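You operate a simulated robot arm through the tools that you are given. There is no shell and no other tool. Be economical: measure what you need, move in short steps, check, and stop when the job is done.

Carry out the task below with a simulated robot arm. There is one attempt and no reset: what you move stays moved.

TASK
Clamp the cores, try the purple plug in the core at number 65, then press GOOD.
Fine: try that core alone; put the plug back and turn the teal star knob back to FREE.

It is judged by the outcome, as a careful person would: the job done as asked, and still so three seconds after it is handed in. It fails if anything else is knocked over, pushed out of place, dropped, spilled or broken.

THE ROBOT
A 6-joint arm with a two-finger parallel gripper, fixed in place. Base frame: the origin is at the foot of the arm, x ahead of it, y to its left, z up; the work surface is at about z = 0.008. Lengths are in m, angles in degrees, forces in N, time in s.
With the tool pointing down near the work surface it reaches from about 0.18 to 0.46 m from the base axis. Its first joint turns from -70.0 to 70.0 degrees. Payload 1.9 kg.
Tool frame: the origin (TCP) lies between the finger pads and is the grasp point; the fingertips stand 0.023 m ahead of it; z points along the fingers, y is the line along which they close. The gripper opens to 0.094 m. The fingers are 0.038 m wide and 0.01 m thick; the gripper's body (0.054 by 0.096 m) begins 0.039 m behind the TCP.
Orientation is told as [roll, pitch, yaw] about the base's x, y, z axes, in that order, counted from this pose: with the fingers straight down and closing along the base's y, the tool's x points along the base's -x, its y along +y and its z along -z.

THE INTERFACE
- The arm moves only by the tool jog_arm. Its argument "motion" is a list of rows, each an object of numbers (a shift or turn left out is 0, a gripper value left out holds the last): "wx", "wy", "wz": the turn, a rotation vector about the tool's x, y, z in degrees; "x", "y", "z": the shift along the tool's x, y, z in m; "claw": the finger opening in m, from 0 to 0.094. In form: [{"wx": .., "wy": .., "wz": .., "x": .., "y": .., "z": .., "claw": ..}, ...]. A call has 1 to 10 rows; each row is the pose to reach, as a shift and turn from the pose commanded when the call began, along the tool's axes at that moment. A row lasts 0.2 s, in which the tool goes at most 0.05 m and 8.6 degrees; a call with a longer step from one row to the next is refused whole, and so is a gripper value outside its range. A pose out of reach is approached as far as the arm can. The call stops where the force on the tool passes 70 N (or 10 N more than at its start, if that is more) or the arm is blocked; 0.2 s more then pass. The fingers move at their own pace (about 0.108 m/s each) and stop on an object; they squeeze with about 36 N. The grip force told is the motor's: it shows also when the fingers shut on nothing. Time passes only in rows, and 0.2 s behind the last, so rows that repeat a pose let the fingers close. It gives the time, the measured TCP pose, the force on the tool (base axes), the opening and the grip force at its end, in the units of the frame above (readings bear some noise).
- Cameras (640 x 400 px; columns grow to the right, rows downward): "scene" is fixed at [0.0573, 0.3069, 0.4376]; the picture's right is [-0.79, -0.61, 0.00], its down [-0.26, 0.34, -0.91] and it looks along [0.55, -0.72, -0.42] (base axes); focal length 252 px, centre (320, 200). "wrist" rides on the gripper at [-0.039, 0, -0.044] in the tool frame; the picture's right is [0.00, -1.00, 0.00], its down [0.97, 0.00, -0.24] and it looks along [0.24, 0.00, 0.97] (tool axes); focal length 218 px, centre (320, 200).
- snapshot(camera): a new picture of that camera. No time passes.
- locate(camera, pixels): for up to 12 pixels [column, row] of the newest picture of that camera ("zoom" is the newest enlarged one), the place [x, y, z] in the base frame of the surface seen there, good to about 0.002 m. No time passes.
- inspect(camera, box): a new picture of the part [left, top, right, bottom] of that camera's present view, enlarged. No time passes.
- finish_job(): hands the job in; it is judged then, once.

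Work in short steps. Measure before you move; look again where a grasp or a placing could have gone wrong, and mend it. You have 80 turns and 34 pictures in all, the two below and enlarged ones among them. Open the gripper and draw the arm clear of the work before you hand the job in, unless the task says otherwise; then end with one line.

The tools are called after "Request:" as a command line: name --argument value ..., lists and objects as JSON in quotes. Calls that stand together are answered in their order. jog_arm: Moves the arm, as the interface text tells. Its arguments: {"type":"object","properties":{"motion":{"type":"array"}},"required":["motion"]} The other tools are called the same way: snapshot (camera) takes a picture; locate (camera, pixels) gives the place of the surface under pixels of a picture; inspect (camera, box) takes an enlarged picture of a part of a camera's view; finish_job () hands the job in.

At the start:

```text
time: 0.0
tool_pos: [0.3138, -0.05, 0.3483]
ee_rot: [0.0, 0.0, 0.0]
wrist_force: [-0.7, 0.4, -0.5]
grip_width: 0.0939
grip_force: 0.0
```

scene: 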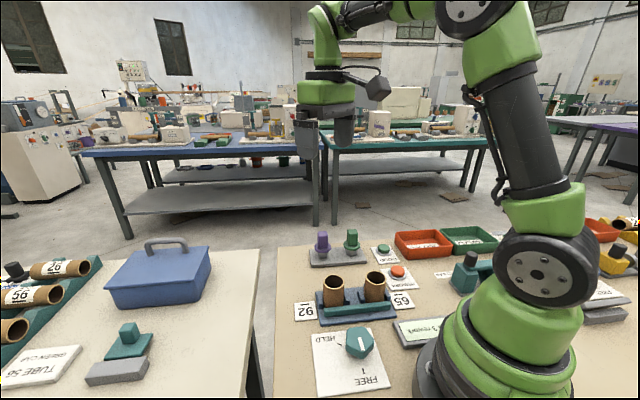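
wrist: 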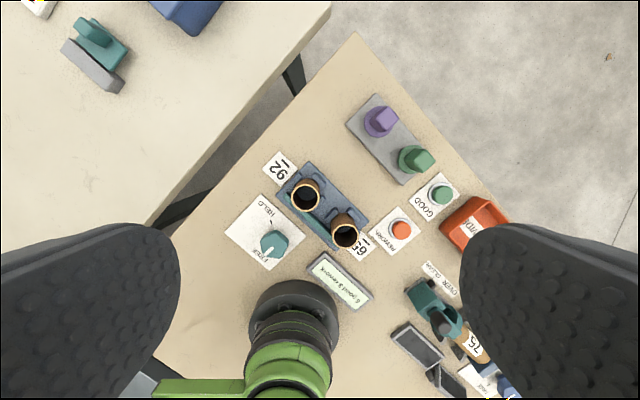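

I look closer at the fixture, knob, plugs and buttons.

Request:
inspect --camera "wrist" --box '[210, 80, 470, 300]'

Request:
inspect --camera "scene" --box '[280, 220, 440, 400]'

Request:
locate --camera "wrist" --pixels '[[274, 243], [250, 215], [306, 194], [346, 234], [382, 118], [386, 112], [418, 156], [440, 193], [399, 229], [362, 148], [325, 215], [340, 282]]'

```text
1.82 times, centred on (340, 190) of wrist
```

zoom: 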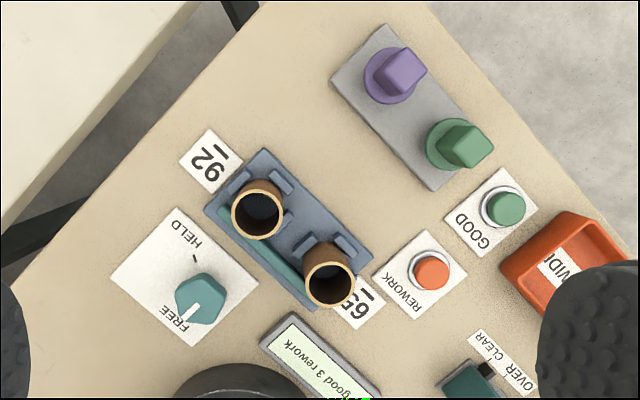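

```text
2.22 times, centred on (360, 310) of scene
```

zoom: 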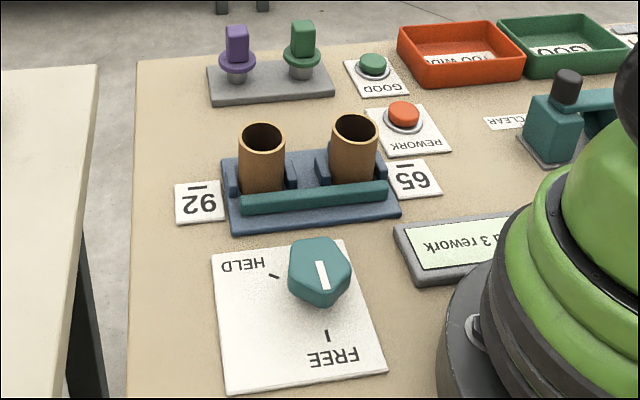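

```text
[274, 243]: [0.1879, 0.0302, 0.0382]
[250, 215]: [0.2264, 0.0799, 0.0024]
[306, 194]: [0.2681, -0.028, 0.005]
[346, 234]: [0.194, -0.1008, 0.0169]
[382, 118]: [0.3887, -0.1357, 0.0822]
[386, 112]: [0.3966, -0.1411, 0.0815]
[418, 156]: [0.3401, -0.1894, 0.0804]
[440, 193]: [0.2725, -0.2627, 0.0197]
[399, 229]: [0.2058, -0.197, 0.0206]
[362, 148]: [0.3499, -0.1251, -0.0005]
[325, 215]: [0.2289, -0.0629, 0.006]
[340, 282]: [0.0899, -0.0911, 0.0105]
```

Measure marks, core rims and plug in the enlarged scene picture (knob ~(320,275), FREE mark (328,337), HELD mark (273,276)).

Request:
locate --camera "zoom" --pixels '[[328, 337], [273, 276], [320, 252], [323, 275], [355, 116], [354, 143], [335, 128], [376, 128], [237, 27], [237, 45], [237, 62], [236, 78]]'

Request:
inspect --camera "wrist" --box '[220, 170, 380, 290]'

```text
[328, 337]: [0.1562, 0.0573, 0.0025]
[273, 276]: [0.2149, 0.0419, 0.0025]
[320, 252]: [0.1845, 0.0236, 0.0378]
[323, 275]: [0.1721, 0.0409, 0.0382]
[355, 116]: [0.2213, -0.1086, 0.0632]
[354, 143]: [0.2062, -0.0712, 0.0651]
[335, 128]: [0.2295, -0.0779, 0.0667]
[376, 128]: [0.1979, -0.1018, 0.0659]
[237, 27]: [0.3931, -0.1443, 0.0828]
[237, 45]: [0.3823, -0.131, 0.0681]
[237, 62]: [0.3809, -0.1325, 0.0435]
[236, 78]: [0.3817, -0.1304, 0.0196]
```

```text
3.33 times, centred on (300, 230) of wrist
```

zoom: 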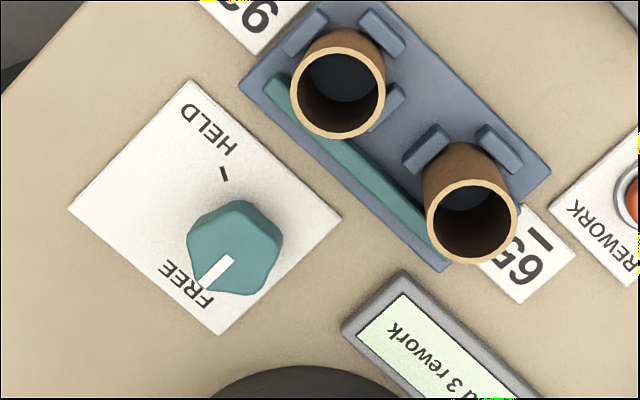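

Request:
locate --camera "zoom" --pixels '[[192, 238], [240, 204], [280, 233], [260, 290], [205, 287], [232, 259], [224, 173], [343, 48], [435, 205], [472, 183], [511, 218], [475, 258]]'

Request:
inspect --camera "wrist" --box '[340, 80, 480, 220]'

```text
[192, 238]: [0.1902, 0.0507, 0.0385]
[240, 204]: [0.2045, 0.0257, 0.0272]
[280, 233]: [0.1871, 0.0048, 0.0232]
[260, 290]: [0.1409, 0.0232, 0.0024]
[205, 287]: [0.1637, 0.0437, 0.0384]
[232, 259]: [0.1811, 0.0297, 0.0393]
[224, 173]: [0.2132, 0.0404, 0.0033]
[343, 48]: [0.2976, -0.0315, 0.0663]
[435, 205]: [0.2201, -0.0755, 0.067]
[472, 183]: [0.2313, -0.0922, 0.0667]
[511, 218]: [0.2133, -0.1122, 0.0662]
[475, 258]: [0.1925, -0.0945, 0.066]
```

```text
2.86 times, centred on (410, 150) of wrist
```

zoom: 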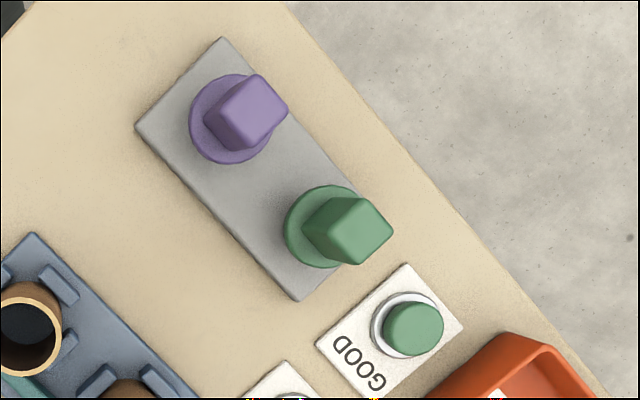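

Move above the knob for a better view.

Request:
jog_arm --motion '[{"x": 0.028, "y": 0.02, "z": 0.02}, {"x": 0.056, "y": 0.04, "z": 0.045}, {"x": 0.084, "y": 0.06, "z": 0.07}, {"x": 0.11, "y": 0.08, "z": 0.1}, {"x": 0.11, "y": 0.08, "z": 0.1}]'

Request:
snapshot --camera "wrist"

```text
time: 1.2
tool_pos: [0.2042, 0.0297, 0.2515]
ee_rot: [0.1, 0.0, -0.1]
wrist_force: [0.5, 0.2, -0.5]
grip_width: 0.0943
grip_force: 0.1
```

```text
27 pictures are left
```

wrist: 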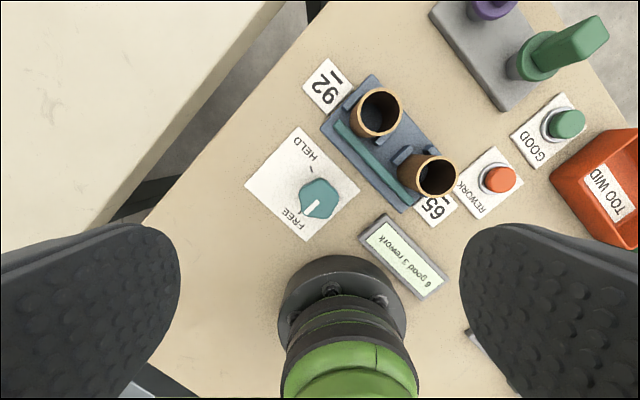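

Request:
inspect --camera "wrist" --box '[250, 130, 390, 240]'

```text
3.64 times, centred on (320, 185) of wrist
```

zoom: 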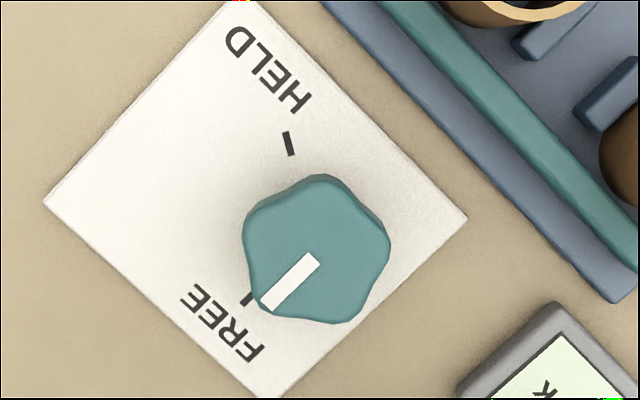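

Request:
locate --camera "zoom" --pixels '[[288, 143], [246, 298], [318, 252], [312, 260], [268, 303], [250, 222], [322, 182], [384, 240], [342, 318], [385, 275], [262, 218], [300, 316]]'

```text
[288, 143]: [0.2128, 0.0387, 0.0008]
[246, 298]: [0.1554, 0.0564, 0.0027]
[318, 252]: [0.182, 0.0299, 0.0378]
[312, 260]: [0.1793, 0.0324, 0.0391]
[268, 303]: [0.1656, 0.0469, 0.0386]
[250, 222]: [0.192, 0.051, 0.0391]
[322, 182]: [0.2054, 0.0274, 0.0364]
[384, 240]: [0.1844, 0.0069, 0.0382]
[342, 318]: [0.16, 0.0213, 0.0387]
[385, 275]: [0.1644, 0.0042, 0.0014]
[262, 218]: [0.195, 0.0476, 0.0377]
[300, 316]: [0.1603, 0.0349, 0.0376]
```

Knob centre ≈(0.1815, 0.0302), lobes r≈0.023, pointer at 133° (FREE), HELD at ≈16°. I yaw +43° to grip it lobe-to-flat, and descend partway.

Request:
jog_arm --motion '[{"wz": -8, "x": 0.01, "z": 0.02, "claw": 0.066}, {"wz": -16, "x": 0.0225, "z": 0.04}, {"wz": -24, "x": 0.0225, "z": 0.065}, {"wz": -32, "x": 0.0225, "z": 0.09}, {"wz": -40, "x": 0.0225, "z": 0.115}, {"wz": -43, "x": 0.0225, "z": 0.14}, {"wz": -43, "x": 0.0225, "z": 0.14}]'

Request:
snapshot --camera "scene"

```text
time: 2.8
tool_pos: [0.1828, 0.0308, 0.1108]
ee_rot: [0.1, 0.2, 43.0]
wrist_force: [-0.8, -0.2, -0.3]
grip_width: 0.066
grip_force: 0.1
```

```text
25 pictures are left
```

scene: 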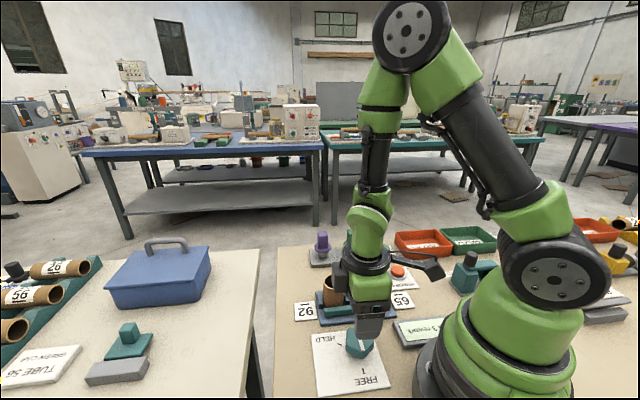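

Descend to TCP z≈0.036 and close.

Request:
jog_arm --motion '[{"z": 0.03}, {"z": 0.055}, {"z": 0.074}, {"z": 0.074}, {"z": 0.074, "claw": 0.03}, {"z": 0.074, "claw": 0.03}, {"z": 0.074, "claw": 0.03}]'

```text
time: 4.4
tool_pos: [0.1811, 0.0295, 0.0359]
ee_rot: [0.1, 0.1, 43.0]
wrist_force: [-21.2, 39.9, -8.7]
grip_width: 0.049
grip_force: 21.2
```

The +y finger met the lobe first; I shift 3 mm along +y to centre and let it close.

Request:
jog_arm --motion '[{"y": 0.001}, {"y": 0.002}, {"y": 0.003}, {"y": 0.003}]'

```text
time: 5.4
tool_pos: [0.179, 0.0303, 0.0359]
ee_rot: [0.1, 0.0, 42.9]
wrist_force: [-20.4, 16.9, 5.9]
grip_width: 0.0445
grip_force: 45.0
```

Gripped. Turn clockwise (from above) by 32° around the knob axis and check.

Request:
jog_arm --motion '[{"wz": 6, "x": -0.0002, "y": 0.001}, {"wz": 12, "x": -0.0004, "y": 0.001}, {"wz": 18, "x": -0.0006, "y": 0.001}, {"wz": 24, "x": -0.0008, "y": 0.001}, {"wz": 32, "x": -0.0011, "y": 0.001}, {"wz": 32, "x": -0.0011, "y": 0.001}]'

Request:
inspect --camera "scene" --box '[280, 280, 420, 400]'

```text
time: 6.4
tool_pos: [0.185, 0.0348, 0.0358]
ee_rot: [-0.2, -1.0, 23.2]
wrist_force: [1.9, 0.9, -0.2]
grip_width: 0.0443
grip_force: 45.6
stopped in row 4: the force on the tool passed its limit (the readings are from after the stop); the commanded pose is now the measured one
```

```text
3.33 times, centred on (350, 340) of scene
```

zoom: 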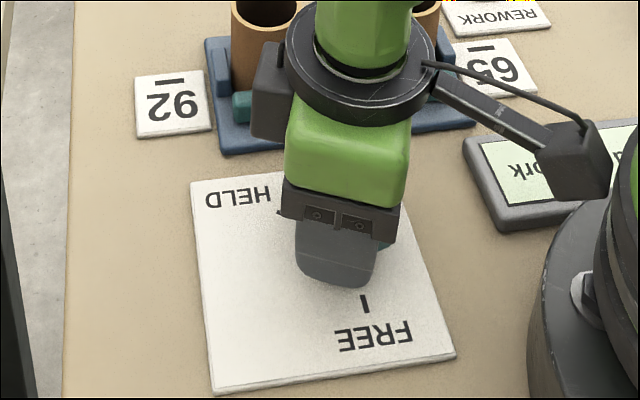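

The turn was stopped by force; check from the wrist camera whether the knob turned.

Request:
snapshot --camera "wrist"

```text
23 pictures are left
```

wrist: 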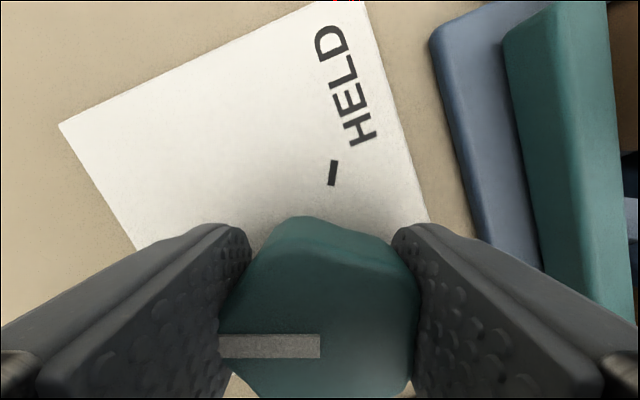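

The knob turned with the grip (now ≈113°), but the wrist's stick seems to have hit the robot's own base. I release, lift, and will regrip with the yaw beyond that sector.

Request:
jog_arm --motion '[{"claw": 0.066}, {"claw": 0.066}, {"z": -0.04, "wx": -0.6, "wy": 0.8}, {"z": -0.085, "wx": -0.6, "wy": 0.8}, {"z": -0.13, "wx": -0.6, "wy": 0.8}, {"z": -0.17, "wx": -0.6, "wy": 0.8}, {"z": -0.17, "wx": -0.6, "wy": 0.8}]'

Request:
inspect --camera "wrist" --box '[220, 120, 420, 260]'

Request:
snapshot --camera "scene"

```text
time: 8.0
tool_pos: [0.183, 0.0348, 0.2074]
ee_rot: [0.5, -0.2, 23.3]
wrist_force: [0.5, -0.3, -0.4]
grip_width: 0.0661
grip_force: 0.0
```

```text
2.86 times, centred on (320, 190) of wrist
```

zoom: 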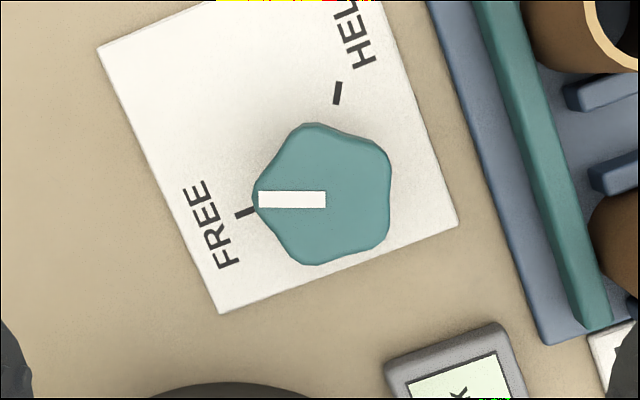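

```text
21 pictures are left
```

scene: 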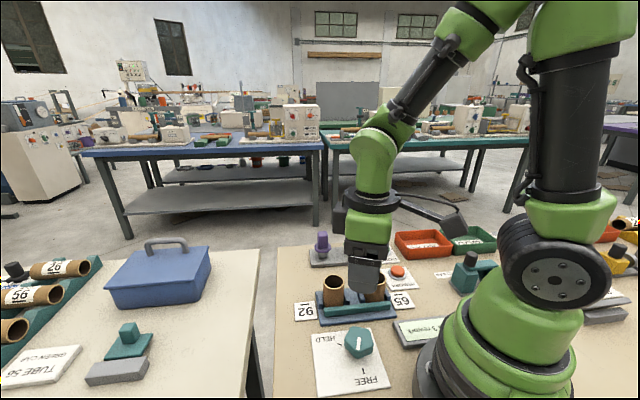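

Request:
locate --camera "zoom" --pixels '[[258, 192], [312, 130], [384, 154], [380, 238], [312, 258], [325, 195], [337, 93], [240, 213]]'

```text
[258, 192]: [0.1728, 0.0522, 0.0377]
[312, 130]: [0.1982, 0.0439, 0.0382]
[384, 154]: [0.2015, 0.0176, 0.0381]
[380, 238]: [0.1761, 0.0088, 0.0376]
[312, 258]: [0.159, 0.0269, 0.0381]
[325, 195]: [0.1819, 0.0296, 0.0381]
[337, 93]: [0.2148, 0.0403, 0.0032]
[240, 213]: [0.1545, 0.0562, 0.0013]
```

Centre (0.1815, 0.0299), pointer 111°. Rotate at height to yaw −15 and go down to z≈0.11.

Request:
jog_arm --motion '[{"wz": 8, "x": 0.001, "y": -0.001}, {"wz": 16, "x": 0.002, "y": -0.002}, {"wz": 24, "x": 0.003, "y": -0.003}, {"wz": 32, "x": 0.004, "y": -0.004}, {"wz": 38.3, "x": 0.0047, "y": -0.0056}, {"wz": 38.3, "x": 0.0047, "y": -0.0056, "z": 0.03}, {"wz": 38.3, "x": 0.0047, "y": -0.0056, "z": 0.07}, {"wz": 38.3, "x": 0.0047, "y": -0.0056, "z": 0.1}, {"wz": 38.3, "x": 0.0047, "y": -0.0056, "z": 0.1}]'

```text
time: 10.0
tool_pos: [0.1841, 0.0269, 0.1156]
ee_rot: [0.5, 0.3, -15.1]
wrist_force: [0.2, -1.0, 0.7]
grip_width: 0.066
grip_force: 0.1
out of reach, approached as far as the arm can: row 8, 9
```

Yaw −15 is still in the blocked sector. I go up, yaw to −51 and try lowering there.

Request:
jog_arm --motion '[{"z": -0.03}, {"z": -0.07}, {"z": -0.09, "wz": 7}, {"z": -0.09, "wz": 15, "x": -0.001, "y": 0.002}, {"z": -0.09, "wz": 23, "x": -0.0013, "y": 0.004}, {"z": -0.09, "wz": 31, "x": -0.0013, "y": 0.004}, {"z": -0.09, "wz": 36, "x": -0.0013, "y": 0.004}, {"z": -0.04, "wz": 36, "x": -0.0013, "y": 0.004}, {"z": 0.0, "wz": 36, "x": -0.0013, "y": 0.004}, {"z": 0.0, "wz": 36, "x": -0.0013, "y": 0.004}]'

```text
time: 12.2
tool_pos: [0.1861, 0.029, 0.1159]
ee_rot: [0.3, 0.5, -51.2]
wrist_force: [0.3, -0.1, 0.0]
grip_width: 0.0661
grip_force: 0.1
```

Request:
jog_arm --motion '[{"x": 0.0036, "y": -0.0008, "z": 0.02}, {"x": 0.0036, "y": -0.0008, "z": 0.045}, {"x": 0.0036, "y": -0.0008, "z": 0.065}, {"x": 0.0036, "y": -0.0008, "z": 0.08}, {"x": 0.0036, "y": -0.0008, "z": 0.08}]'

```text
time: 13.4
tool_pos: [0.1841, 0.0341, 0.0364]
ee_rot: [0.4, 0.5, -51.1]
wrist_force: [-0.6, 0.6, -0.3]
grip_width: 0.0664
grip_force: 0.1
```

Reached. Trim slightly and close.

Request:
jog_arm --motion '[{"x": -0.0012, "y": -0.002}, {"x": -0.0012, "y": -0.002, "claw": 0.03}, {"x": -0.0012, "y": -0.002, "claw": 0.03}, {"x": -0.0012, "y": -0.002, "claw": 0.03}]'

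```text
time: 14.4
tool_pos: [0.1802, 0.0302, 0.0345]
ee_rot: [0.1, 0.6, -51.2]
wrist_force: [-16.5, -8.1, -4.0]
grip_width: 0.0446
grip_force: 44.6
```

Gripped. Turn 40° clockwise in steps around the axis.

Request:
jog_arm --motion '[{"wz": 6, "x": -0.0002, "y": -0.0005}, {"wz": 13, "x": -0.0005, "y": -0.0006}, {"wz": 20, "x": -0.0008, "y": -0.0006}, {"wz": 27, "x": -0.001, "y": -0.0007}, {"wz": 34, "x": -0.0012, "y": -0.0009}, {"wz": 40, "x": -0.0014, "y": -0.001}, {"wz": 40, "x": -0.0014, "y": -0.001}]'

```text
time: 16.0
tool_pos: [0.1798, 0.0305, 0.0349]
ee_rot: [-0.4, 0.5, -91.2]
wrist_force: [-36.5, 33.2, -9.4]
grip_width: 0.0444
grip_force: 45.2
```

Turned 40° cleanly, some side load; relieve it and continue 40°.

Request:
jog_arm --motion '[{"wz": 0, "x": 0.0008, "y": -0.001}, {"wz": 7, "x": 0.0005, "y": -0.0011}, {"wz": 14, "x": 0.0003, "y": -0.0011}, {"wz": 21, "x": 0.0, "y": -0.0012}, {"wz": 28, "x": -0.0002, "y": -0.0013}, {"wz": 35, "x": -0.0004, "y": -0.0014}, {"wz": 40, "x": -0.0006, "y": -0.0015}, {"wz": 40, "x": -0.0006, "y": -0.0015}]'

Request:
snapshot --camera "wrist"

```text
time: 17.6
tool_pos: [0.1787, 0.0295, 0.0366]
ee_rot: [-0.7, 0.3, -129.6]
wrist_force: [-3.4, 11.2, 0.5]
grip_width: 0.0444
grip_force: 44.7
stopped in row 8: the force on the tool passed its limit (the readings are from after the stop); the commanded pose is now the measured one
```

```text
20 pictures are left
```

wrist: 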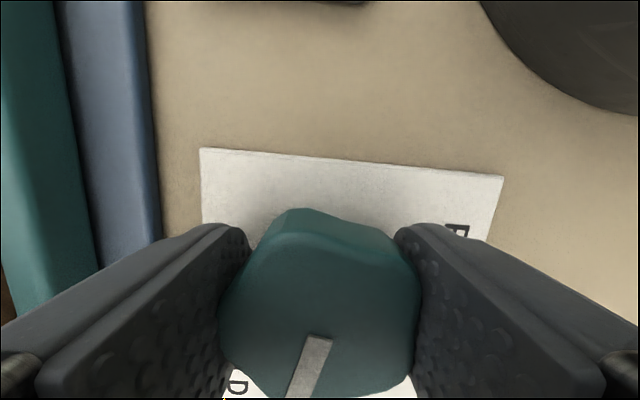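

Pointer ≈33°; turn another 16°.

Request:
jog_arm --motion '[{"wz": 5, "x": -0.0002}, {"wz": 10, "x": -0.0004}, {"wz": 16, "x": -0.0006, "y": -0.0001}, {"wz": 16, "x": -0.0006, "y": -0.0001}]'

Request:
inspect --camera "scene" --box '[280, 260, 420, 400]'

```text
time: 18.6
tool_pos: [0.1785, 0.0309, 0.0361]
ee_rot: [-0.8, 0.1, -145.3]
wrist_force: [-3.7, 11.5, 3.5]
grip_width: 0.0443
grip_force: 45.0
stopped in row 4: the force on the tool passed its limit (the readings are from after the stop); the commanded pose is now the measured one
```

```text
2.86 times, centred on (350, 330) of scene
```

zoom: 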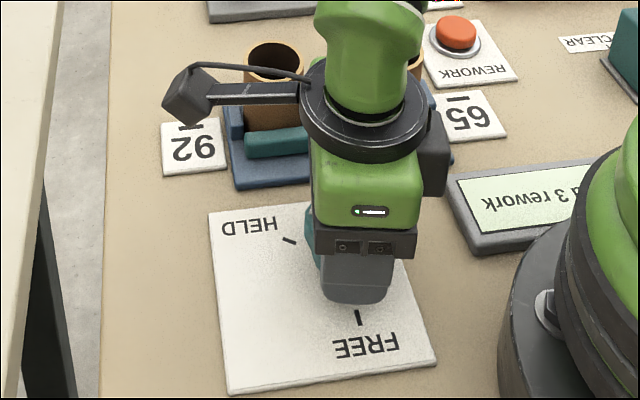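

Release, lift straight up and check the pointer.

Request:
jog_arm --motion '[{"claw": 0.066}, {"claw": 0.066}, {"z": -0.03}, {"z": -0.07}, {"z": -0.11}, {"z": -0.15}, {"z": -0.19}, {"z": -0.19}]'

Request:
snapshot --camera "wrist"

Request:
inspect --camera "scene" --box '[280, 220, 440, 400]'

```text
time: 20.4
tool_pos: [0.1793, 0.0271, 0.2258]
ee_rot: [-0.7, 0.2, -145.4]
wrist_force: [-0.8, 0.3, -0.3]
grip_width: 0.0661
grip_force: 0.1
out of reach, approached as far as the arm can: row 4
```

```text
18 pictures are left
```

wrist: 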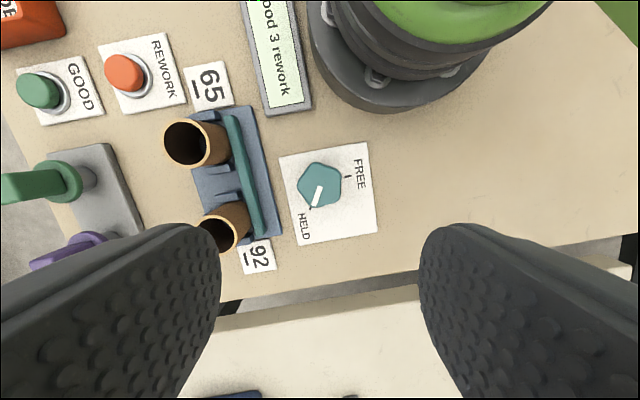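

```text
2.22 times, centred on (360, 310) of scene
```

zoom: 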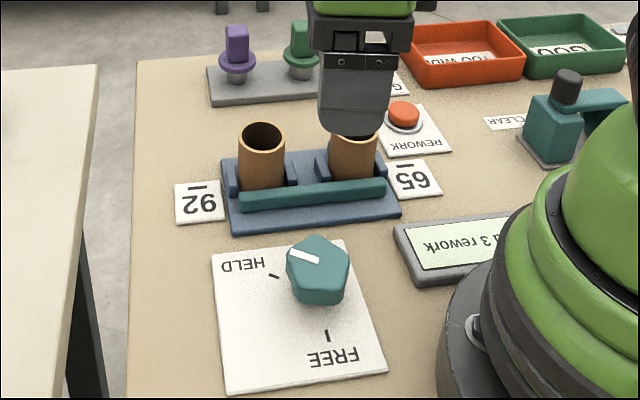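

Verify pointer angle and clamp bar against the cores.

Request:
inspect --camera "wrist" --box '[160, 80, 380, 280]'

Request:
locate --camera "wrist" --pixels '[[313, 206], [322, 188], [311, 209], [348, 178], [237, 130], [248, 160], [262, 210], [90, 188], [40, 92], [122, 72]]'

```text
2.00 times, centred on (270, 180) of wrist
```

zoom: 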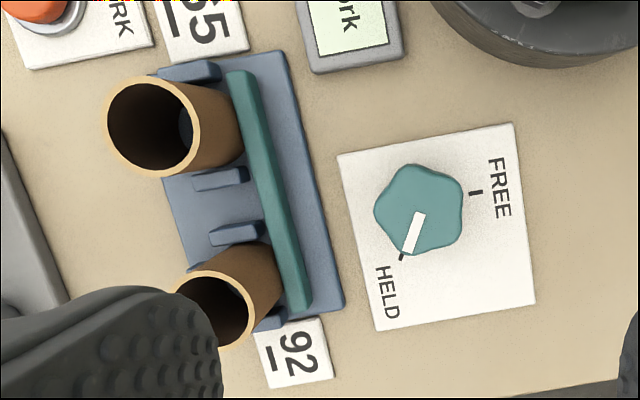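

```text
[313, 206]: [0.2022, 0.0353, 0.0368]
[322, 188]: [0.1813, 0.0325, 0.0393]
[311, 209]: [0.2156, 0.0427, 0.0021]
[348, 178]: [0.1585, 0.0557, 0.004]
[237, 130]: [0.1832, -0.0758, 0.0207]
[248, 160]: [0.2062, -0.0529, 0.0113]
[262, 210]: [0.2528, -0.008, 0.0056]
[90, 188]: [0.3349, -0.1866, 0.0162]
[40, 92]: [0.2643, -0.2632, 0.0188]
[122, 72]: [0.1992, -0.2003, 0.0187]
```

Clamped (pointer ≈15°, bar against cores). Now go above the purple plug with yaw ≈−135, high up.

Request:
jog_arm --motion '[{"x": 0.0, "y": 0.03, "z": -0.024}, {"x": 0.013, "y": 0.07, "z": -0.024}, {"x": 0.028, "y": 0.11, "z": -0.024, "wz": -3}, {"x": 0.043, "y": 0.15, "z": -0.024, "wx": 0.6, "wy": 0.4, "wz": -5}, {"x": 0.058, "y": 0.19, "z": -0.024, "wx": 0.6, "wy": 0.4, "wz": -10.4}, {"x": 0.07, "y": 0.23, "z": -0.024, "wx": 0.6, "wy": 0.4, "wz": -10.4}, {"x": 0.0786, "y": 0.2535, "z": -0.024, "wx": 0.6, "wy": 0.4, "wz": -10.4}, {"x": 0.0786, "y": 0.2535, "z": -0.024, "wx": 0.6, "wy": 0.4, "wz": -10.4}]'

Request:
inspect --camera "wrist" --box '[210, 130, 430, 280]'

```text
time: 22.2
tool_pos: [0.3895, -0.1374, 0.2454]
ee_rot: [-1.3, 0.6, -135.0]
wrist_force: [0.2, -0.4, 0.3]
grip_width: 0.0662
grip_force: 0.0
```

```text
2.67 times, centred on (320, 205) of wrist
```

zoom: 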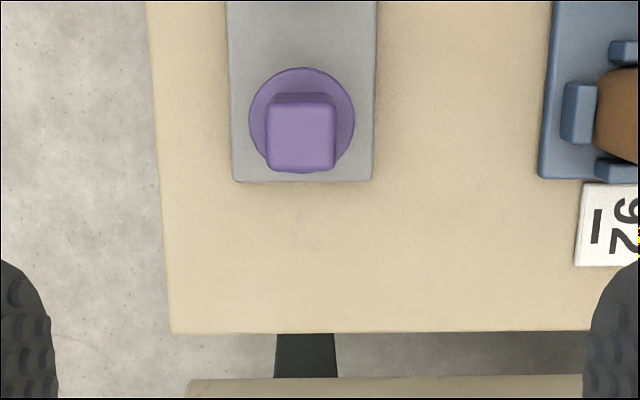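

Request:
locate --camera "zoom" --pixels '[[272, 108], [331, 108], [332, 163], [270, 163], [301, 136], [302, 70], [251, 118], [353, 118], [234, 178], [372, 178], [240, 10], [370, 10]]'

```text
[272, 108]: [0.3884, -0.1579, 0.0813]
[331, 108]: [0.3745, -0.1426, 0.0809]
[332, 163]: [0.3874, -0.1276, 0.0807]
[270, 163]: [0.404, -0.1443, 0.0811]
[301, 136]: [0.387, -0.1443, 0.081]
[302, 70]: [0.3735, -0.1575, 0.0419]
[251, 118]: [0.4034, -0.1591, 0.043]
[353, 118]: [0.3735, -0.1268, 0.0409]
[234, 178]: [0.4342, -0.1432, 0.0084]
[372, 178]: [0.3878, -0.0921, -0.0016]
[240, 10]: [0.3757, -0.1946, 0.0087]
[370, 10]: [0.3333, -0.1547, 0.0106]
```

Plug axis (0.3885, −0.1430), grip 0.021 wide aligned with the fingers, top 0.081, flange top 0.042. Straighten and descend to z≈0.11.

Request:
jog_arm --motion '[{"wx": -1.3, "wy": -0.6, "x": -0.0047, "y": 0.0033, "z": 0.03, "claw": 0.05}, {"wx": -1.3, "wy": -0.6, "x": -0.0047, "y": 0.0033, "z": 0.07}, {"wx": -1.3, "wy": -0.6, "x": -0.0047, "y": 0.0033, "z": 0.11}, {"wx": -1.3, "wy": -0.6, "x": -0.0047, "y": 0.0033, "z": 0.135}, {"wx": -1.3, "wy": -0.6, "x": -0.0047, "y": 0.0033, "z": 0.135}]'

```text
time: 23.4
tool_pos: [0.386, -0.1393, 0.1115]
ee_rot: [0.0, 0.1, -135.1]
wrist_force: [0.2, 0.1, -0.4]
grip_width: 0.0501
grip_force: 0.1
```

Request:
jog_arm --motion '[{"x": -0.0008, "y": 0.004}, {"x": -0.0008, "y": 0.004}]'

Request:
snapshot --camera "wrist"

```text
time: 24.1
tool_pos: [0.3885, -0.142, 0.1115]
ee_rot: [0.0, 0.1, -135.1]
wrist_force: [-0.6, 0.4, -0.5]
grip_width: 0.0501
grip_force: 0.0
```

```text
14 pictures are left
```

wrist: 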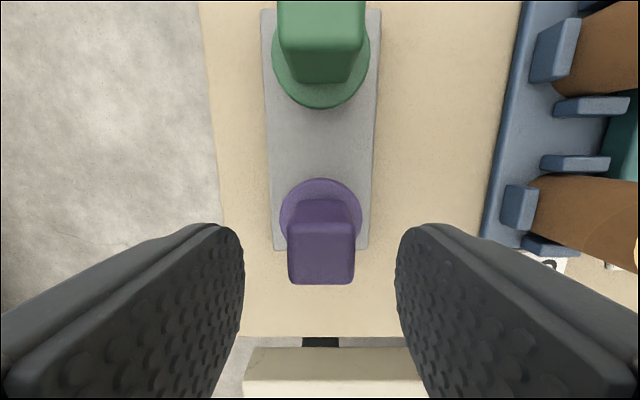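

Plug centred between the fingers (col 320). Descend and grip.

Request:
jog_arm --motion '[{"z": 0.02}, {"z": 0.041}, {"z": 0.041}, {"z": 0.041, "claw": 0.012}, {"z": 0.041, "claw": 0.012}, {"z": 0.041, "claw": 0.012}]'

```text
time: 25.4
tool_pos: [0.3878, -0.1413, 0.0705]
ee_rot: [0.0, 0.1, -135.0]
wrist_force: [-0.3, 0.1, 0.2]
grip_width: 0.0254
grip_force: 36.0
```

Gripped (36 N, 0.025). Lift straight up 0.1.

Request:
jog_arm --motion '[{"z": -0.015}, {"z": -0.035}, {"z": -0.07}, {"z": -0.1}, {"z": -0.1}]'

Request:
inspect --camera "scene" --box '[270, 170, 430, 330]'

```text
time: 26.6
tool_pos: [0.3888, -0.1416, 0.1714]
ee_rot: [0.0, 0.0, -135.1]
wrist_force: [0.2, 0.3, -2.2]
grip_width: 0.0256
grip_force: 36.0
```

```text
2.50 times, centred on (350, 250) of scene
```

zoom: 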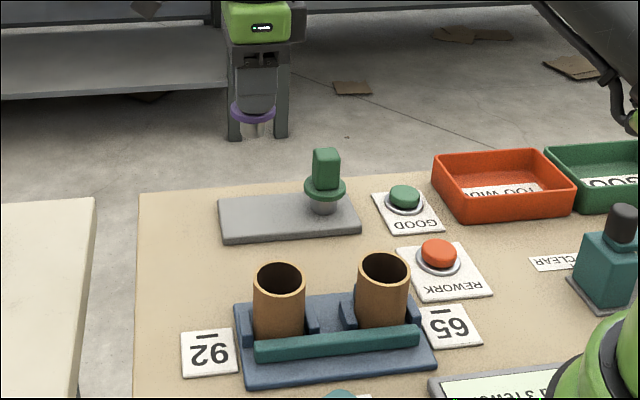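

Locate the rim of core 65 and the plug's tip.

Request:
locate --camera "zoom" --pixels '[[360, 270], [407, 270], [383, 256], [383, 285], [366, 259], [401, 260], [366, 281], [401, 282], [256, 122], [256, 133], [247, 128], [266, 128]]'

```text
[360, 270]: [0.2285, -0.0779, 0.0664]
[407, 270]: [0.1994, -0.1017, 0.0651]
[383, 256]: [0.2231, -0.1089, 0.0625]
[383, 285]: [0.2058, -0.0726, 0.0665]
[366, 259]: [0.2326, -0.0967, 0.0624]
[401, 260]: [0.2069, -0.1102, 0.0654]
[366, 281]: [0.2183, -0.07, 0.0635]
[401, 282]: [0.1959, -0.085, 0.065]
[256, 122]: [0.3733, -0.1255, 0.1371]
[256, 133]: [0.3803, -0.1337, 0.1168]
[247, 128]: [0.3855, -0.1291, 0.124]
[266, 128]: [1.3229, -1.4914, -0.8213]
```

Core 65 axis ≈(0.214, −0.091). Hover beside it so the wrist camera sees it from above.

Request:
jog_arm --motion '[{"x": -0.007, "y": -0.035, "z": -0.01}, {"x": -0.014, "y": -0.07, "z": -0.02}, {"x": -0.021, "y": -0.11, "z": -0.02}, {"x": -0.0284, "y": -0.15, "z": -0.02}, {"x": -0.0284, "y": -0.1594, "z": -0.02}, {"x": -0.0284, "y": -0.1594, "z": -0.02}]'

Request:
snapshot --camera "wrist"

```text
time: 28.1
tool_pos: [0.2555, -0.0503, 0.1893]
ee_rot: [0.0, 0.0, -135.0]
wrist_force: [-0.5, -0.2, -2.3]
grip_width: 0.0257
grip_force: 35.9
```

```text
12 pictures are left
```

wrist: 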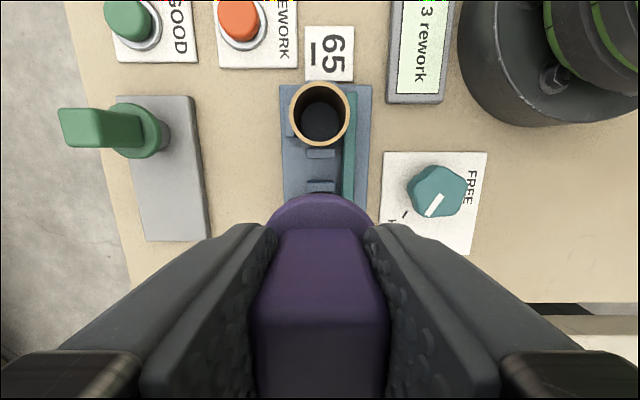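

Request:
locate --camera "wrist" --pixels '[[291, 114], [348, 114], [319, 85], [319, 143], [299, 94], [340, 134], [340, 94], [299, 134], [319, 196]]'

```text
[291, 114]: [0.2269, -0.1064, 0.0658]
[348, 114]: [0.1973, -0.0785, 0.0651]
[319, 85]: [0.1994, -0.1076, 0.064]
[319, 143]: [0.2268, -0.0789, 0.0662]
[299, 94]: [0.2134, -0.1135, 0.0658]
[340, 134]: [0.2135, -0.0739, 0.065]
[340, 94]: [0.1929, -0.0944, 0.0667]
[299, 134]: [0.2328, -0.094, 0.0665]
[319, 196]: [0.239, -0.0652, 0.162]
```

Core 65 is 0.060 along tool −x from here, centred in y. Move over it and start down.

Request:
jog_arm --motion '[{"x": -0.03}, {"x": -0.0598}, {"x": -0.0598}, {"x": -0.0598, "z": 0.02}, {"x": -0.0598, "z": 0.035}, {"x": -0.0598, "z": 0.035}]'

Request:
inspect --camera "scene" --box '[310, 190, 430, 310]'

```text
time: 29.4
tool_pos: [0.2121, -0.0924, 0.1566]
ee_rot: [0.0, 0.1, -135.1]
wrist_force: [-1.3, -0.9, -2.2]
grip_width: 0.0257
grip_force: 35.9
```

```text
3.33 times, centred on (370, 250) of scene
```

zoom: 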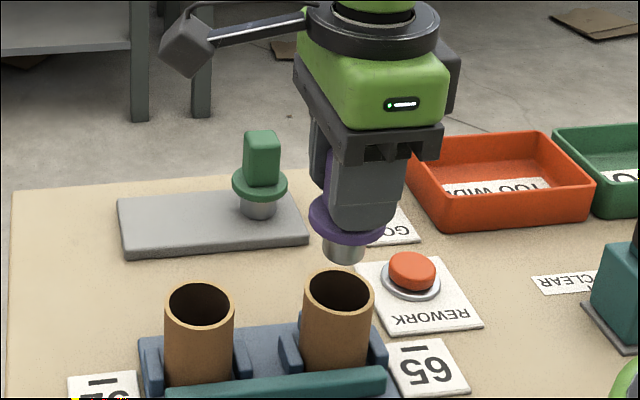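

Aligned over the bore with good clearance. Lower slowly.

Request:
jog_arm --motion '[{"z": 0.015}, {"z": 0.03}, {"z": 0.04}, {"z": 0.046}, {"z": 0.05}, {"z": 0.05}]'

Request:
inspect --camera "scene" --box '[310, 210, 430, 330]'

```text
time: 30.9
tool_pos: [0.2136, -0.0918, 0.1062]
ee_rot: [0.1, 0.1, -135.1]
wrist_force: [0.0, 0.1, -2.6]
grip_width: 0.0256
grip_force: 36.2
```

```text
3.33 times, centred on (370, 270) of scene
```

zoom: 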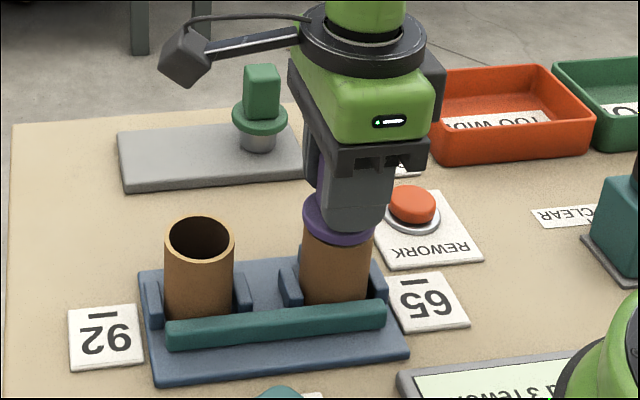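

Shaft is in the bore; flange nearly on the rim. A little further.

Request:
jog_arm --motion '[{"z": 0.001}, {"z": 0.002}, {"z": 0.003}, {"z": 0.004}, {"z": 0.004}]'

```text
time: 32.0
tool_pos: [0.2129, -0.0922, 0.101]
ee_rot: [0.0, 0.0, -135.0]
wrist_force: [-3.2, 1.7, 24.2]
grip_width: 0.0259
grip_force: 36.1
```

Seated (26 N): the plug goes in. Withdraw straight up and go back above the rack by the same displacements.

Request:
jog_arm --motion '[{"z": -0.015}, {"z": -0.04}, {"z": -0.08}, {"z": -0.089}, {"x": 0.02, "y": 0.035, "z": -0.089}, {"x": 0.04, "y": 0.07, "z": -0.089}, {"x": 0.06, "y": 0.11, "z": -0.089}, {"x": 0.08, "y": 0.145, "z": -0.089}, {"x": 0.0882, "y": 0.1594, "z": -0.089}, {"x": 0.0882, "y": 0.1594, "z": -0.089}]'

Request:
snapshot --camera "scene"

```text
time: 34.2
tool_pos: [0.3879, -0.1423, 0.192]
ee_rot: [0.0, 0.1, -135.1]
wrist_force: [0.6, -0.7, -1.3]
grip_width: 0.0257
grip_force: 36.7
```

```text
9 pictures are left
```

scene: 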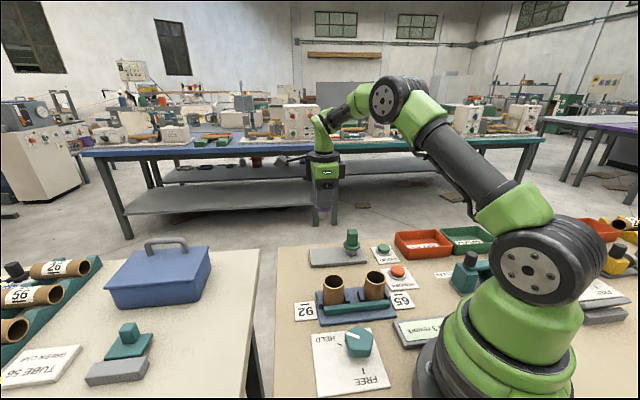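

Core is clean. Lower the plug to the rack: 0.112 first, then 1 mm steps.

Request:
jog_arm --motion '[{"z": 0.03}, {"z": 0.06}, {"z": 0.09}, {"z": 0.105}, {"z": 0.112}, {"z": 0.115}, {"z": 0.117}, {"z": 0.119}, {"z": 0.119}]'

```text
time: 36.2
tool_pos: [0.389, -0.142, 0.0713]
ee_rot: [0.1, 0.1, -135.0]
wrist_force: [0.3, -0.5, -1.5]
grip_width: 0.0258
grip_force: 35.9
```

Request:
jog_arm --motion '[{"z": 0.0005}, {"z": 0.001}, {"z": 0.0015}, {"z": 0.0015}]'

Request:
inspect --camera "scene" --box '[290, 200, 390, 280]'

```text
time: 37.2
tool_pos: [0.3879, -0.1418, 0.0702]
ee_rot: [0.0, 0.2, -134.9]
wrist_force: [0.3, 0.5, -1.6]
grip_width: 0.0256
grip_force: 36.0
```

```text
5.00 times, centred on (340, 240) of scene
```

zoom: 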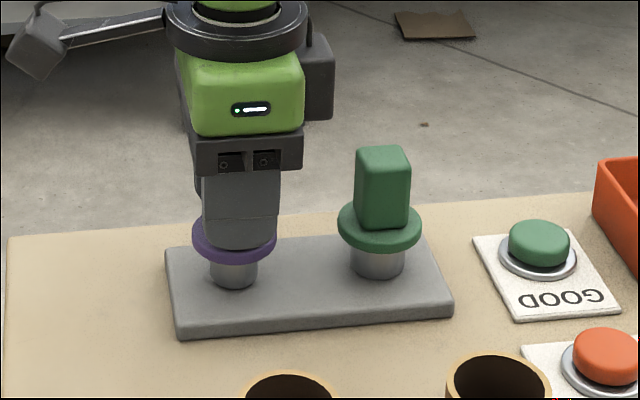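

Plug is in its spot; go down to light contact.

Request:
jog_arm --motion '[{"z": 0.0007}, {"z": 0.0014}, {"z": 0.0014}]'

```text
time: 38.0
tool_pos: [0.388, -0.1415, 0.0696]
ee_rot: [0.2, 0.3, -135.1]
wrist_force: [-6.6, 2.6, 18.0]
grip_width: 0.0257
grip_force: 35.6
```

Seated (≈19 N). Release and lift.

Request:
jog_arm --motion '[{"claw": 0.05}, {"claw": 0.05}, {"claw": 0.05}, {"z": -0.02}, {"z": -0.05}, {"z": -0.09}, {"z": -0.12}, {"z": -0.12}]'

Request:
snapshot --camera "wrist"

```text
time: 39.9
tool_pos: [0.3868, -0.1426, 0.1897]
ee_rot: [0.0, 0.1, -135.0]
wrist_force: [1.0, -0.1, -0.8]
grip_width: 0.0501
grip_force: 0.1
```

```text
7 pictures are left
```

wrist: 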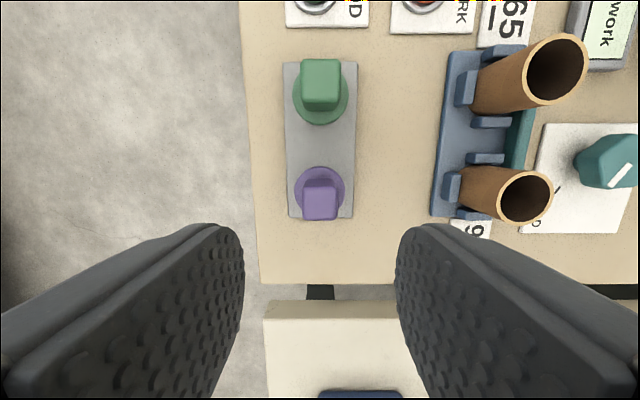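

Plug back in its rack. Move toward GOOD, closing the fingers, and look.

Request:
jog_arm --motion '[{"x": -0.03, "claw": 0.0}, {"x": -0.07}, {"x": -0.11}, {"x": -0.13}, {"x": -0.13}]'

Request:
snapshot --camera "wrist"

```text
time: 41.0
tool_pos: [0.2973, -0.2349, 0.1883]
ee_rot: [0.0, 0.1, -135.0]
wrist_force: [-0.9, 0.2, 0.0]
grip_width: 0.0
grip_force: 35.9
```

```text
6 pictures are left
```

wrist: 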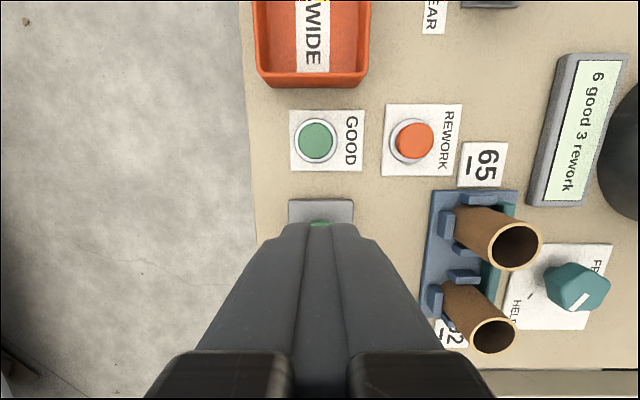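

Request:
locate --camera "wrist" --pixels '[[315, 141], [300, 141], [331, 141], [315, 126], [315, 156], [296, 141], [337, 141]]'

```text
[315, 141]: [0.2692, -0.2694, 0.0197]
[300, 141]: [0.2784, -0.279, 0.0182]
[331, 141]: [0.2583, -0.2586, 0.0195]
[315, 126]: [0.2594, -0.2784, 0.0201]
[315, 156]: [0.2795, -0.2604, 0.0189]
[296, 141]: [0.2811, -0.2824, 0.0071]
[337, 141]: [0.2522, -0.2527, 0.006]
```

GOOD centre (0.269, −0.269), top 0.0195. Move over it and go to just above.

Request:
jog_arm --motion '[{"x": -0.025, "y": 0.002}, {"x": -0.0443, "y": 0.0042}, {"x": -0.0443, "y": 0.0042, "z": 0.04}, {"x": -0.0443, "y": 0.0042, "z": 0.08}, {"x": -0.0443, "y": 0.0042, "z": 0.115}, {"x": -0.0443, "y": 0.0042, "z": 0.135}, {"x": -0.0443, "y": 0.0042, "z": 0.135}]'

```text
time: 42.6
tool_pos: [0.2679, -0.2685, 0.0524]
ee_rot: [0.0, 0.1, -135.0]
wrist_force: [-0.9, -0.1, 0.4]
grip_width: 0.0
grip_force: 35.9
```

Press slowly; read the force.

Request:
jog_arm --motion '[{"z": 0.006}, {"z": 0.009}, {"z": 0.011}, {"z": 0.013}, {"z": 0.013}]'

```text
time: 43.9
tool_pos: [0.2679, -0.2676, 0.0402]
ee_rot: [0.1, 0.1, -135.1]
wrist_force: [-1.3, -0.6, 3.8]
grip_width: 0.0
grip_force: 35.8
```

Request:
jog_arm --motion '[{"z": 0.001}, {"z": 0.002}, {"z": 0.003}, {"z": 0.003}]'

Request:
inspect --camera "scene" --box '[370, 240, 460, 350]'

```text
time: 44.9
tool_pos: [0.2676, -0.2698, 0.0372]
ee_rot: [0.0, 0.0, -135.2]
wrist_force: [-5.4, 2.8, 19.1]
grip_width: 0.0001
grip_force: 35.6
```

```text
3.64 times, centred on (415, 295) of scene
```

zoom: 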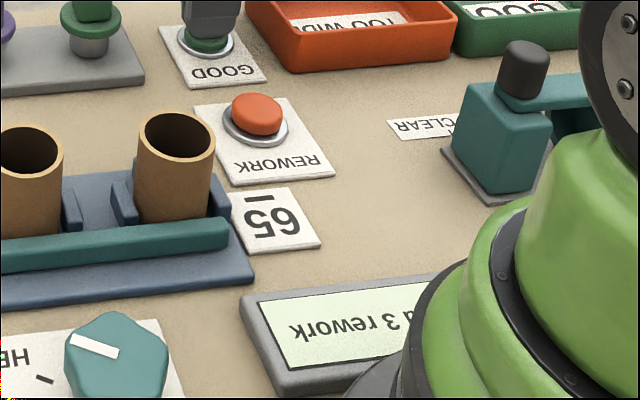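

Button bottomed (19 N). Lift off straight and travel back towards the knob, high.

Request:
jog_arm --motion '[{"z": -0.03}, {"z": -0.07}, {"z": -0.12}, {"z": -0.17}, {"x": 0.018, "y": -0.035, "z": -0.175}, {"x": 0.037, "y": -0.07, "z": -0.175}, {"x": 0.056, "y": -0.105, "z": -0.175}, {"x": 0.076, "y": -0.14, "z": -0.175}, {"x": 0.076, "y": -0.14, "z": -0.175}]'

Request:
snapshot --camera "wrist"

```text
time: 46.9
tool_pos: [0.2231, -0.1155, 0.2125]
ee_rot: [0.0, 0.1, -135.0]
wrist_force: [-0.1, -0.1, 0.6]
grip_width: 0.0002
grip_force: 35.8
```

```text
4 pictures are left
```

wrist: 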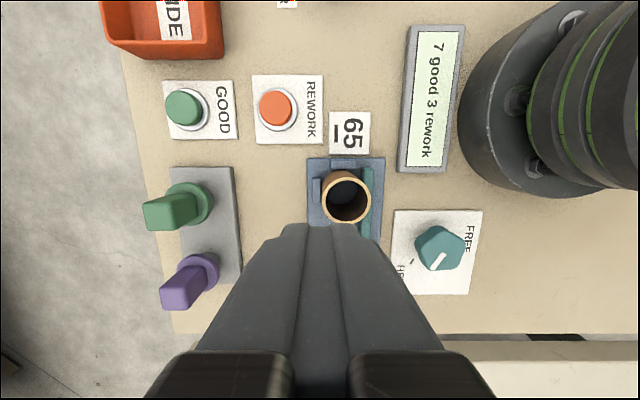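

Display reads "7 good": counted once. Go over the knob, yaw −145, fingers open to 0.066.

Request:
jog_arm --motion '[{"x": 0.02, "y": -0.035, "claw": 0.066}, {"x": 0.04, "y": -0.07}, {"x": 0.058, "y": -0.105, "wz": 5}, {"x": 0.073, "y": -0.13, "wz": 10}, {"x": 0.073, "y": -0.13, "wz": 10}, {"x": 0.073, "y": -0.13, "wz": 10, "z": 0.03}, {"x": 0.073, "y": -0.13, "wz": 10, "z": 0.07}, {"x": 0.073, "y": -0.13, "wz": 10, "z": 0.11}, {"x": 0.073, "y": -0.13, "wz": 10, "z": 0.11}]'

```text
time: 48.9
tool_pos: [0.1841, 0.0279, 0.1026]
ee_rot: [-0.1, 0.0, -145.1]
wrist_force: [0.7, 1.0, 0.1]
grip_width: 0.0659
grip_force: 0.0
```

Request:
jog_arm --motion '[{"x": -0.001, "y": -0.0006, "z": 0.03}, {"x": -0.001, "y": -0.0006, "z": 0.05}, {"x": -0.001, "y": -0.0006, "z": 0.067}, {"x": -0.001, "y": -0.0006, "z": 0.067}, {"x": -0.001, "y": -0.0006, "z": 0.067, "claw": 0.03}, {"x": -0.001, "y": -0.0006, "z": 0.067, "claw": 0.03}, {"x": -0.001, "y": -0.0006, "z": 0.067, "claw": 0.03}]'

```text
time: 50.5
tool_pos: [0.1806, 0.0284, 0.0362]
ee_rot: [-0.1, -0.1, -145.0]
wrist_force: [-22.3, 42.1, -16.7]
grip_width: 0.051
grip_force: 23.4
```

Centre by 3 mm along −y.

Request:
jog_arm --motion '[{"y": -0.001}, {"y": -0.002}, {"y": -0.003}, {"y": -0.003}, {"y": -0.003}]'

```text
time: 51.6
tool_pos: [0.1795, 0.0305, 0.0356]
ee_rot: [-0.1, 0.0, -145.1]
wrist_force: [-26.9, 23.6, -6.6]
grip_width: 0.0453
grip_force: 17.4
```

Request:
jog_arm --motion '[{"y": -0.0007}, {"y": -0.0015}, {"y": -0.0015}]'

```text
time: 52.5
tool_pos: [0.1791, 0.0302, 0.0347]
ee_rot: [0.1, 0.0, -145.4]
wrist_force: [-11.0, -36.7, 4.1]
grip_width: 0.0443
grip_force: 44.9
```

Gripped firmly. Turn counter-clockwise 45° about the TCP.

Request:
jog_arm --motion '[{"x": -0.0005, "y": 0.0005}, {"wz": -6, "x": -0.0005, "y": 0.0005}, {"wz": -13, "x": -0.0005, "y": 0.0005}, {"wz": -20, "x": -0.0005, "y": 0.0005}, {"wz": -27, "x": -0.0005, "y": 0.0005}, {"wz": -34, "x": -0.0005, "y": 0.0005}, {"wz": -40, "x": -0.0005, "y": 0.0005}, {"wz": -45, "x": -0.0005, "y": 0.0005}, {"wz": -45, "x": -0.0005, "y": 0.0005}]'

```text
time: 54.5
tool_pos: [0.1804, 0.0306, 0.0348]
ee_rot: [0.3, 0.2, -99.7]
wrist_force: [14.0, -15.1, 15.9]
grip_width: 0.0442
grip_force: 45.7
```

Request:
jog_arm --motion '[{"wz": -6, "x": -0.0003, "y": 0.0004}, {"wz": -13, "x": -0.0003, "y": 0.0004}, {"wz": -20, "x": -0.0003, "y": 0.0004}, {"wz": -27, "x": -0.0003, "y": 0.0004}, {"wz": -34, "x": -0.0003, "y": 0.0004}, {"wz": -40, "x": -0.0003, "y": 0.0004}, {"wz": -46, "x": -0.0003, "y": 0.0004}, {"wz": -46, "x": -0.0003, "y": 0.0004}]'

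```text
time: 56.2
tool_pos: [0.1804, 0.0301, 0.0357]
ee_rot: [0.5, -0.1, -53.8]
wrist_force: [19.9, 45.4, 8.9]
grip_width: 0.0446
grip_force: 45.4
```

Turned 91°, pointer ≈107°. Regrip: open, rise, turn the hand back 36°, descend.

Request:
jog_arm --motion '[{"claw": 0.066}, {"claw": 0.066}, {"z": -0.03}, {"z": -0.05}, {"z": -0.05, "wz": 8}, {"z": -0.05, "wz": 16}, {"z": -0.05, "wz": 24}, {"z": -0.05, "wz": 32}, {"z": -0.05, "wz": 36}, {"z": -0.05, "wz": 36}]'

Request:
snapshot --camera "wrist"

```text
time: 58.5
tool_pos: [0.1823, 0.0312, 0.0855]
ee_rot: [0.0, 0.0, -90.1]
wrist_force: [0.5, -0.3, -0.7]
grip_width: 0.0663
grip_force: 0.2
out of reach, approached as far as the arm can: row 4, 5, 6, 7
```

```text
3 pictures are left
```

wrist: 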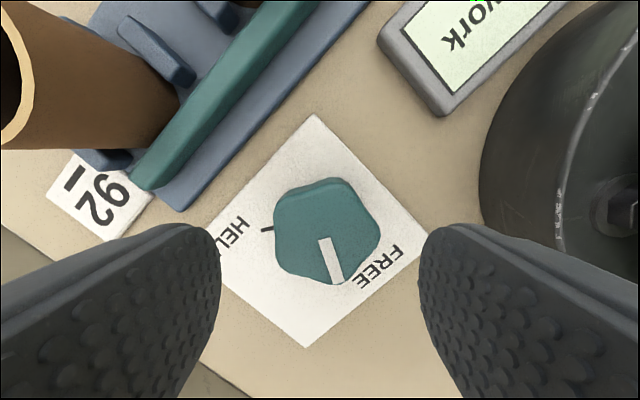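

Pointer ≈107°; knob sits 2.8 mm to −y. Descend with that shift and grip.

Request:
jog_arm --motion '[{"y": -0.0028}, {"y": -0.0028, "z": 0.02}, {"y": -0.0028, "z": 0.04}, {"y": -0.0028, "z": 0.05}, {"y": -0.0028, "z": 0.05, "claw": 0.03}, {"y": -0.0028, "z": 0.05, "claw": 0.03}, {"y": -0.0028, "z": 0.05, "claw": 0.03}, {"y": -0.0028, "z": 0.05, "claw": 0.03}]'

```text
time: 60.2
tool_pos: [0.1806, 0.0306, 0.0362]
ee_rot: [0.8, 0.3, -90.0]
wrist_force: [39.5, -16.4, -14.2]
grip_width: 0.0445
grip_force: 44.5
out of reach, approached as far as the arm can: row 1
```

Gripped. Relax slightly and turn the last ≈29° to FREE.

Request:
jog_arm --motion '[{"y": 0.0008}, {"wz": -6, "y": 0.001}, {"wz": -12, "y": 0.001}, {"wz": -18, "y": 0.001}, {"wz": -24, "y": 0.001}, {"wz": -29, "y": 0.001}, {"wz": -29, "y": 0.001}]'

```text
time: 61.9
tool_pos: [0.1808, 0.0313, 0.0359]
ee_rot: [0.7, -0.2, -60.9]
wrist_force: [36.9, 7.9, 3.3]
grip_width: 0.0449
grip_force: 45.3
```

Release and lift, then check the pointer.

Request:
jog_arm --motion '[{"claw": 0.066}, {"claw": 0.066}, {"z": -0.03}, {"z": -0.07}, {"z": -0.11}, {"z": -0.15}, {"z": -0.15}]'

Request:
inspect --camera "wrist" --box '[180, 60, 460, 260]'

```text
time: 63.5
tool_pos: [0.1767, 0.0311, 0.1858]
ee_rot: [0.1, -0.1, -60.9]
wrist_force: [-1.2, -0.6, 0.1]
grip_width: 0.0657
grip_force: 0.1
out of reach, approached as far as the arm can: row 4, 5
```

```text
2.00 times, centred on (320, 160) of wrist
```

zoom: 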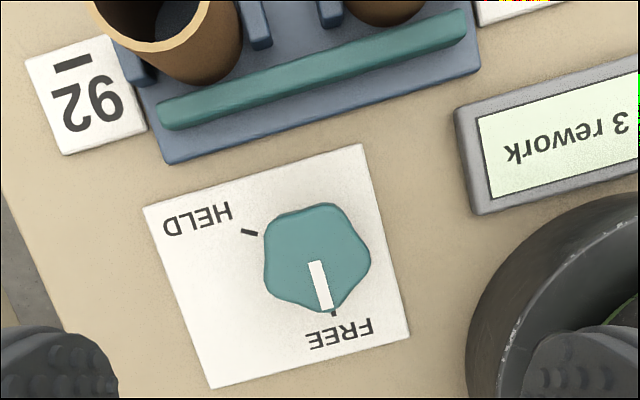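

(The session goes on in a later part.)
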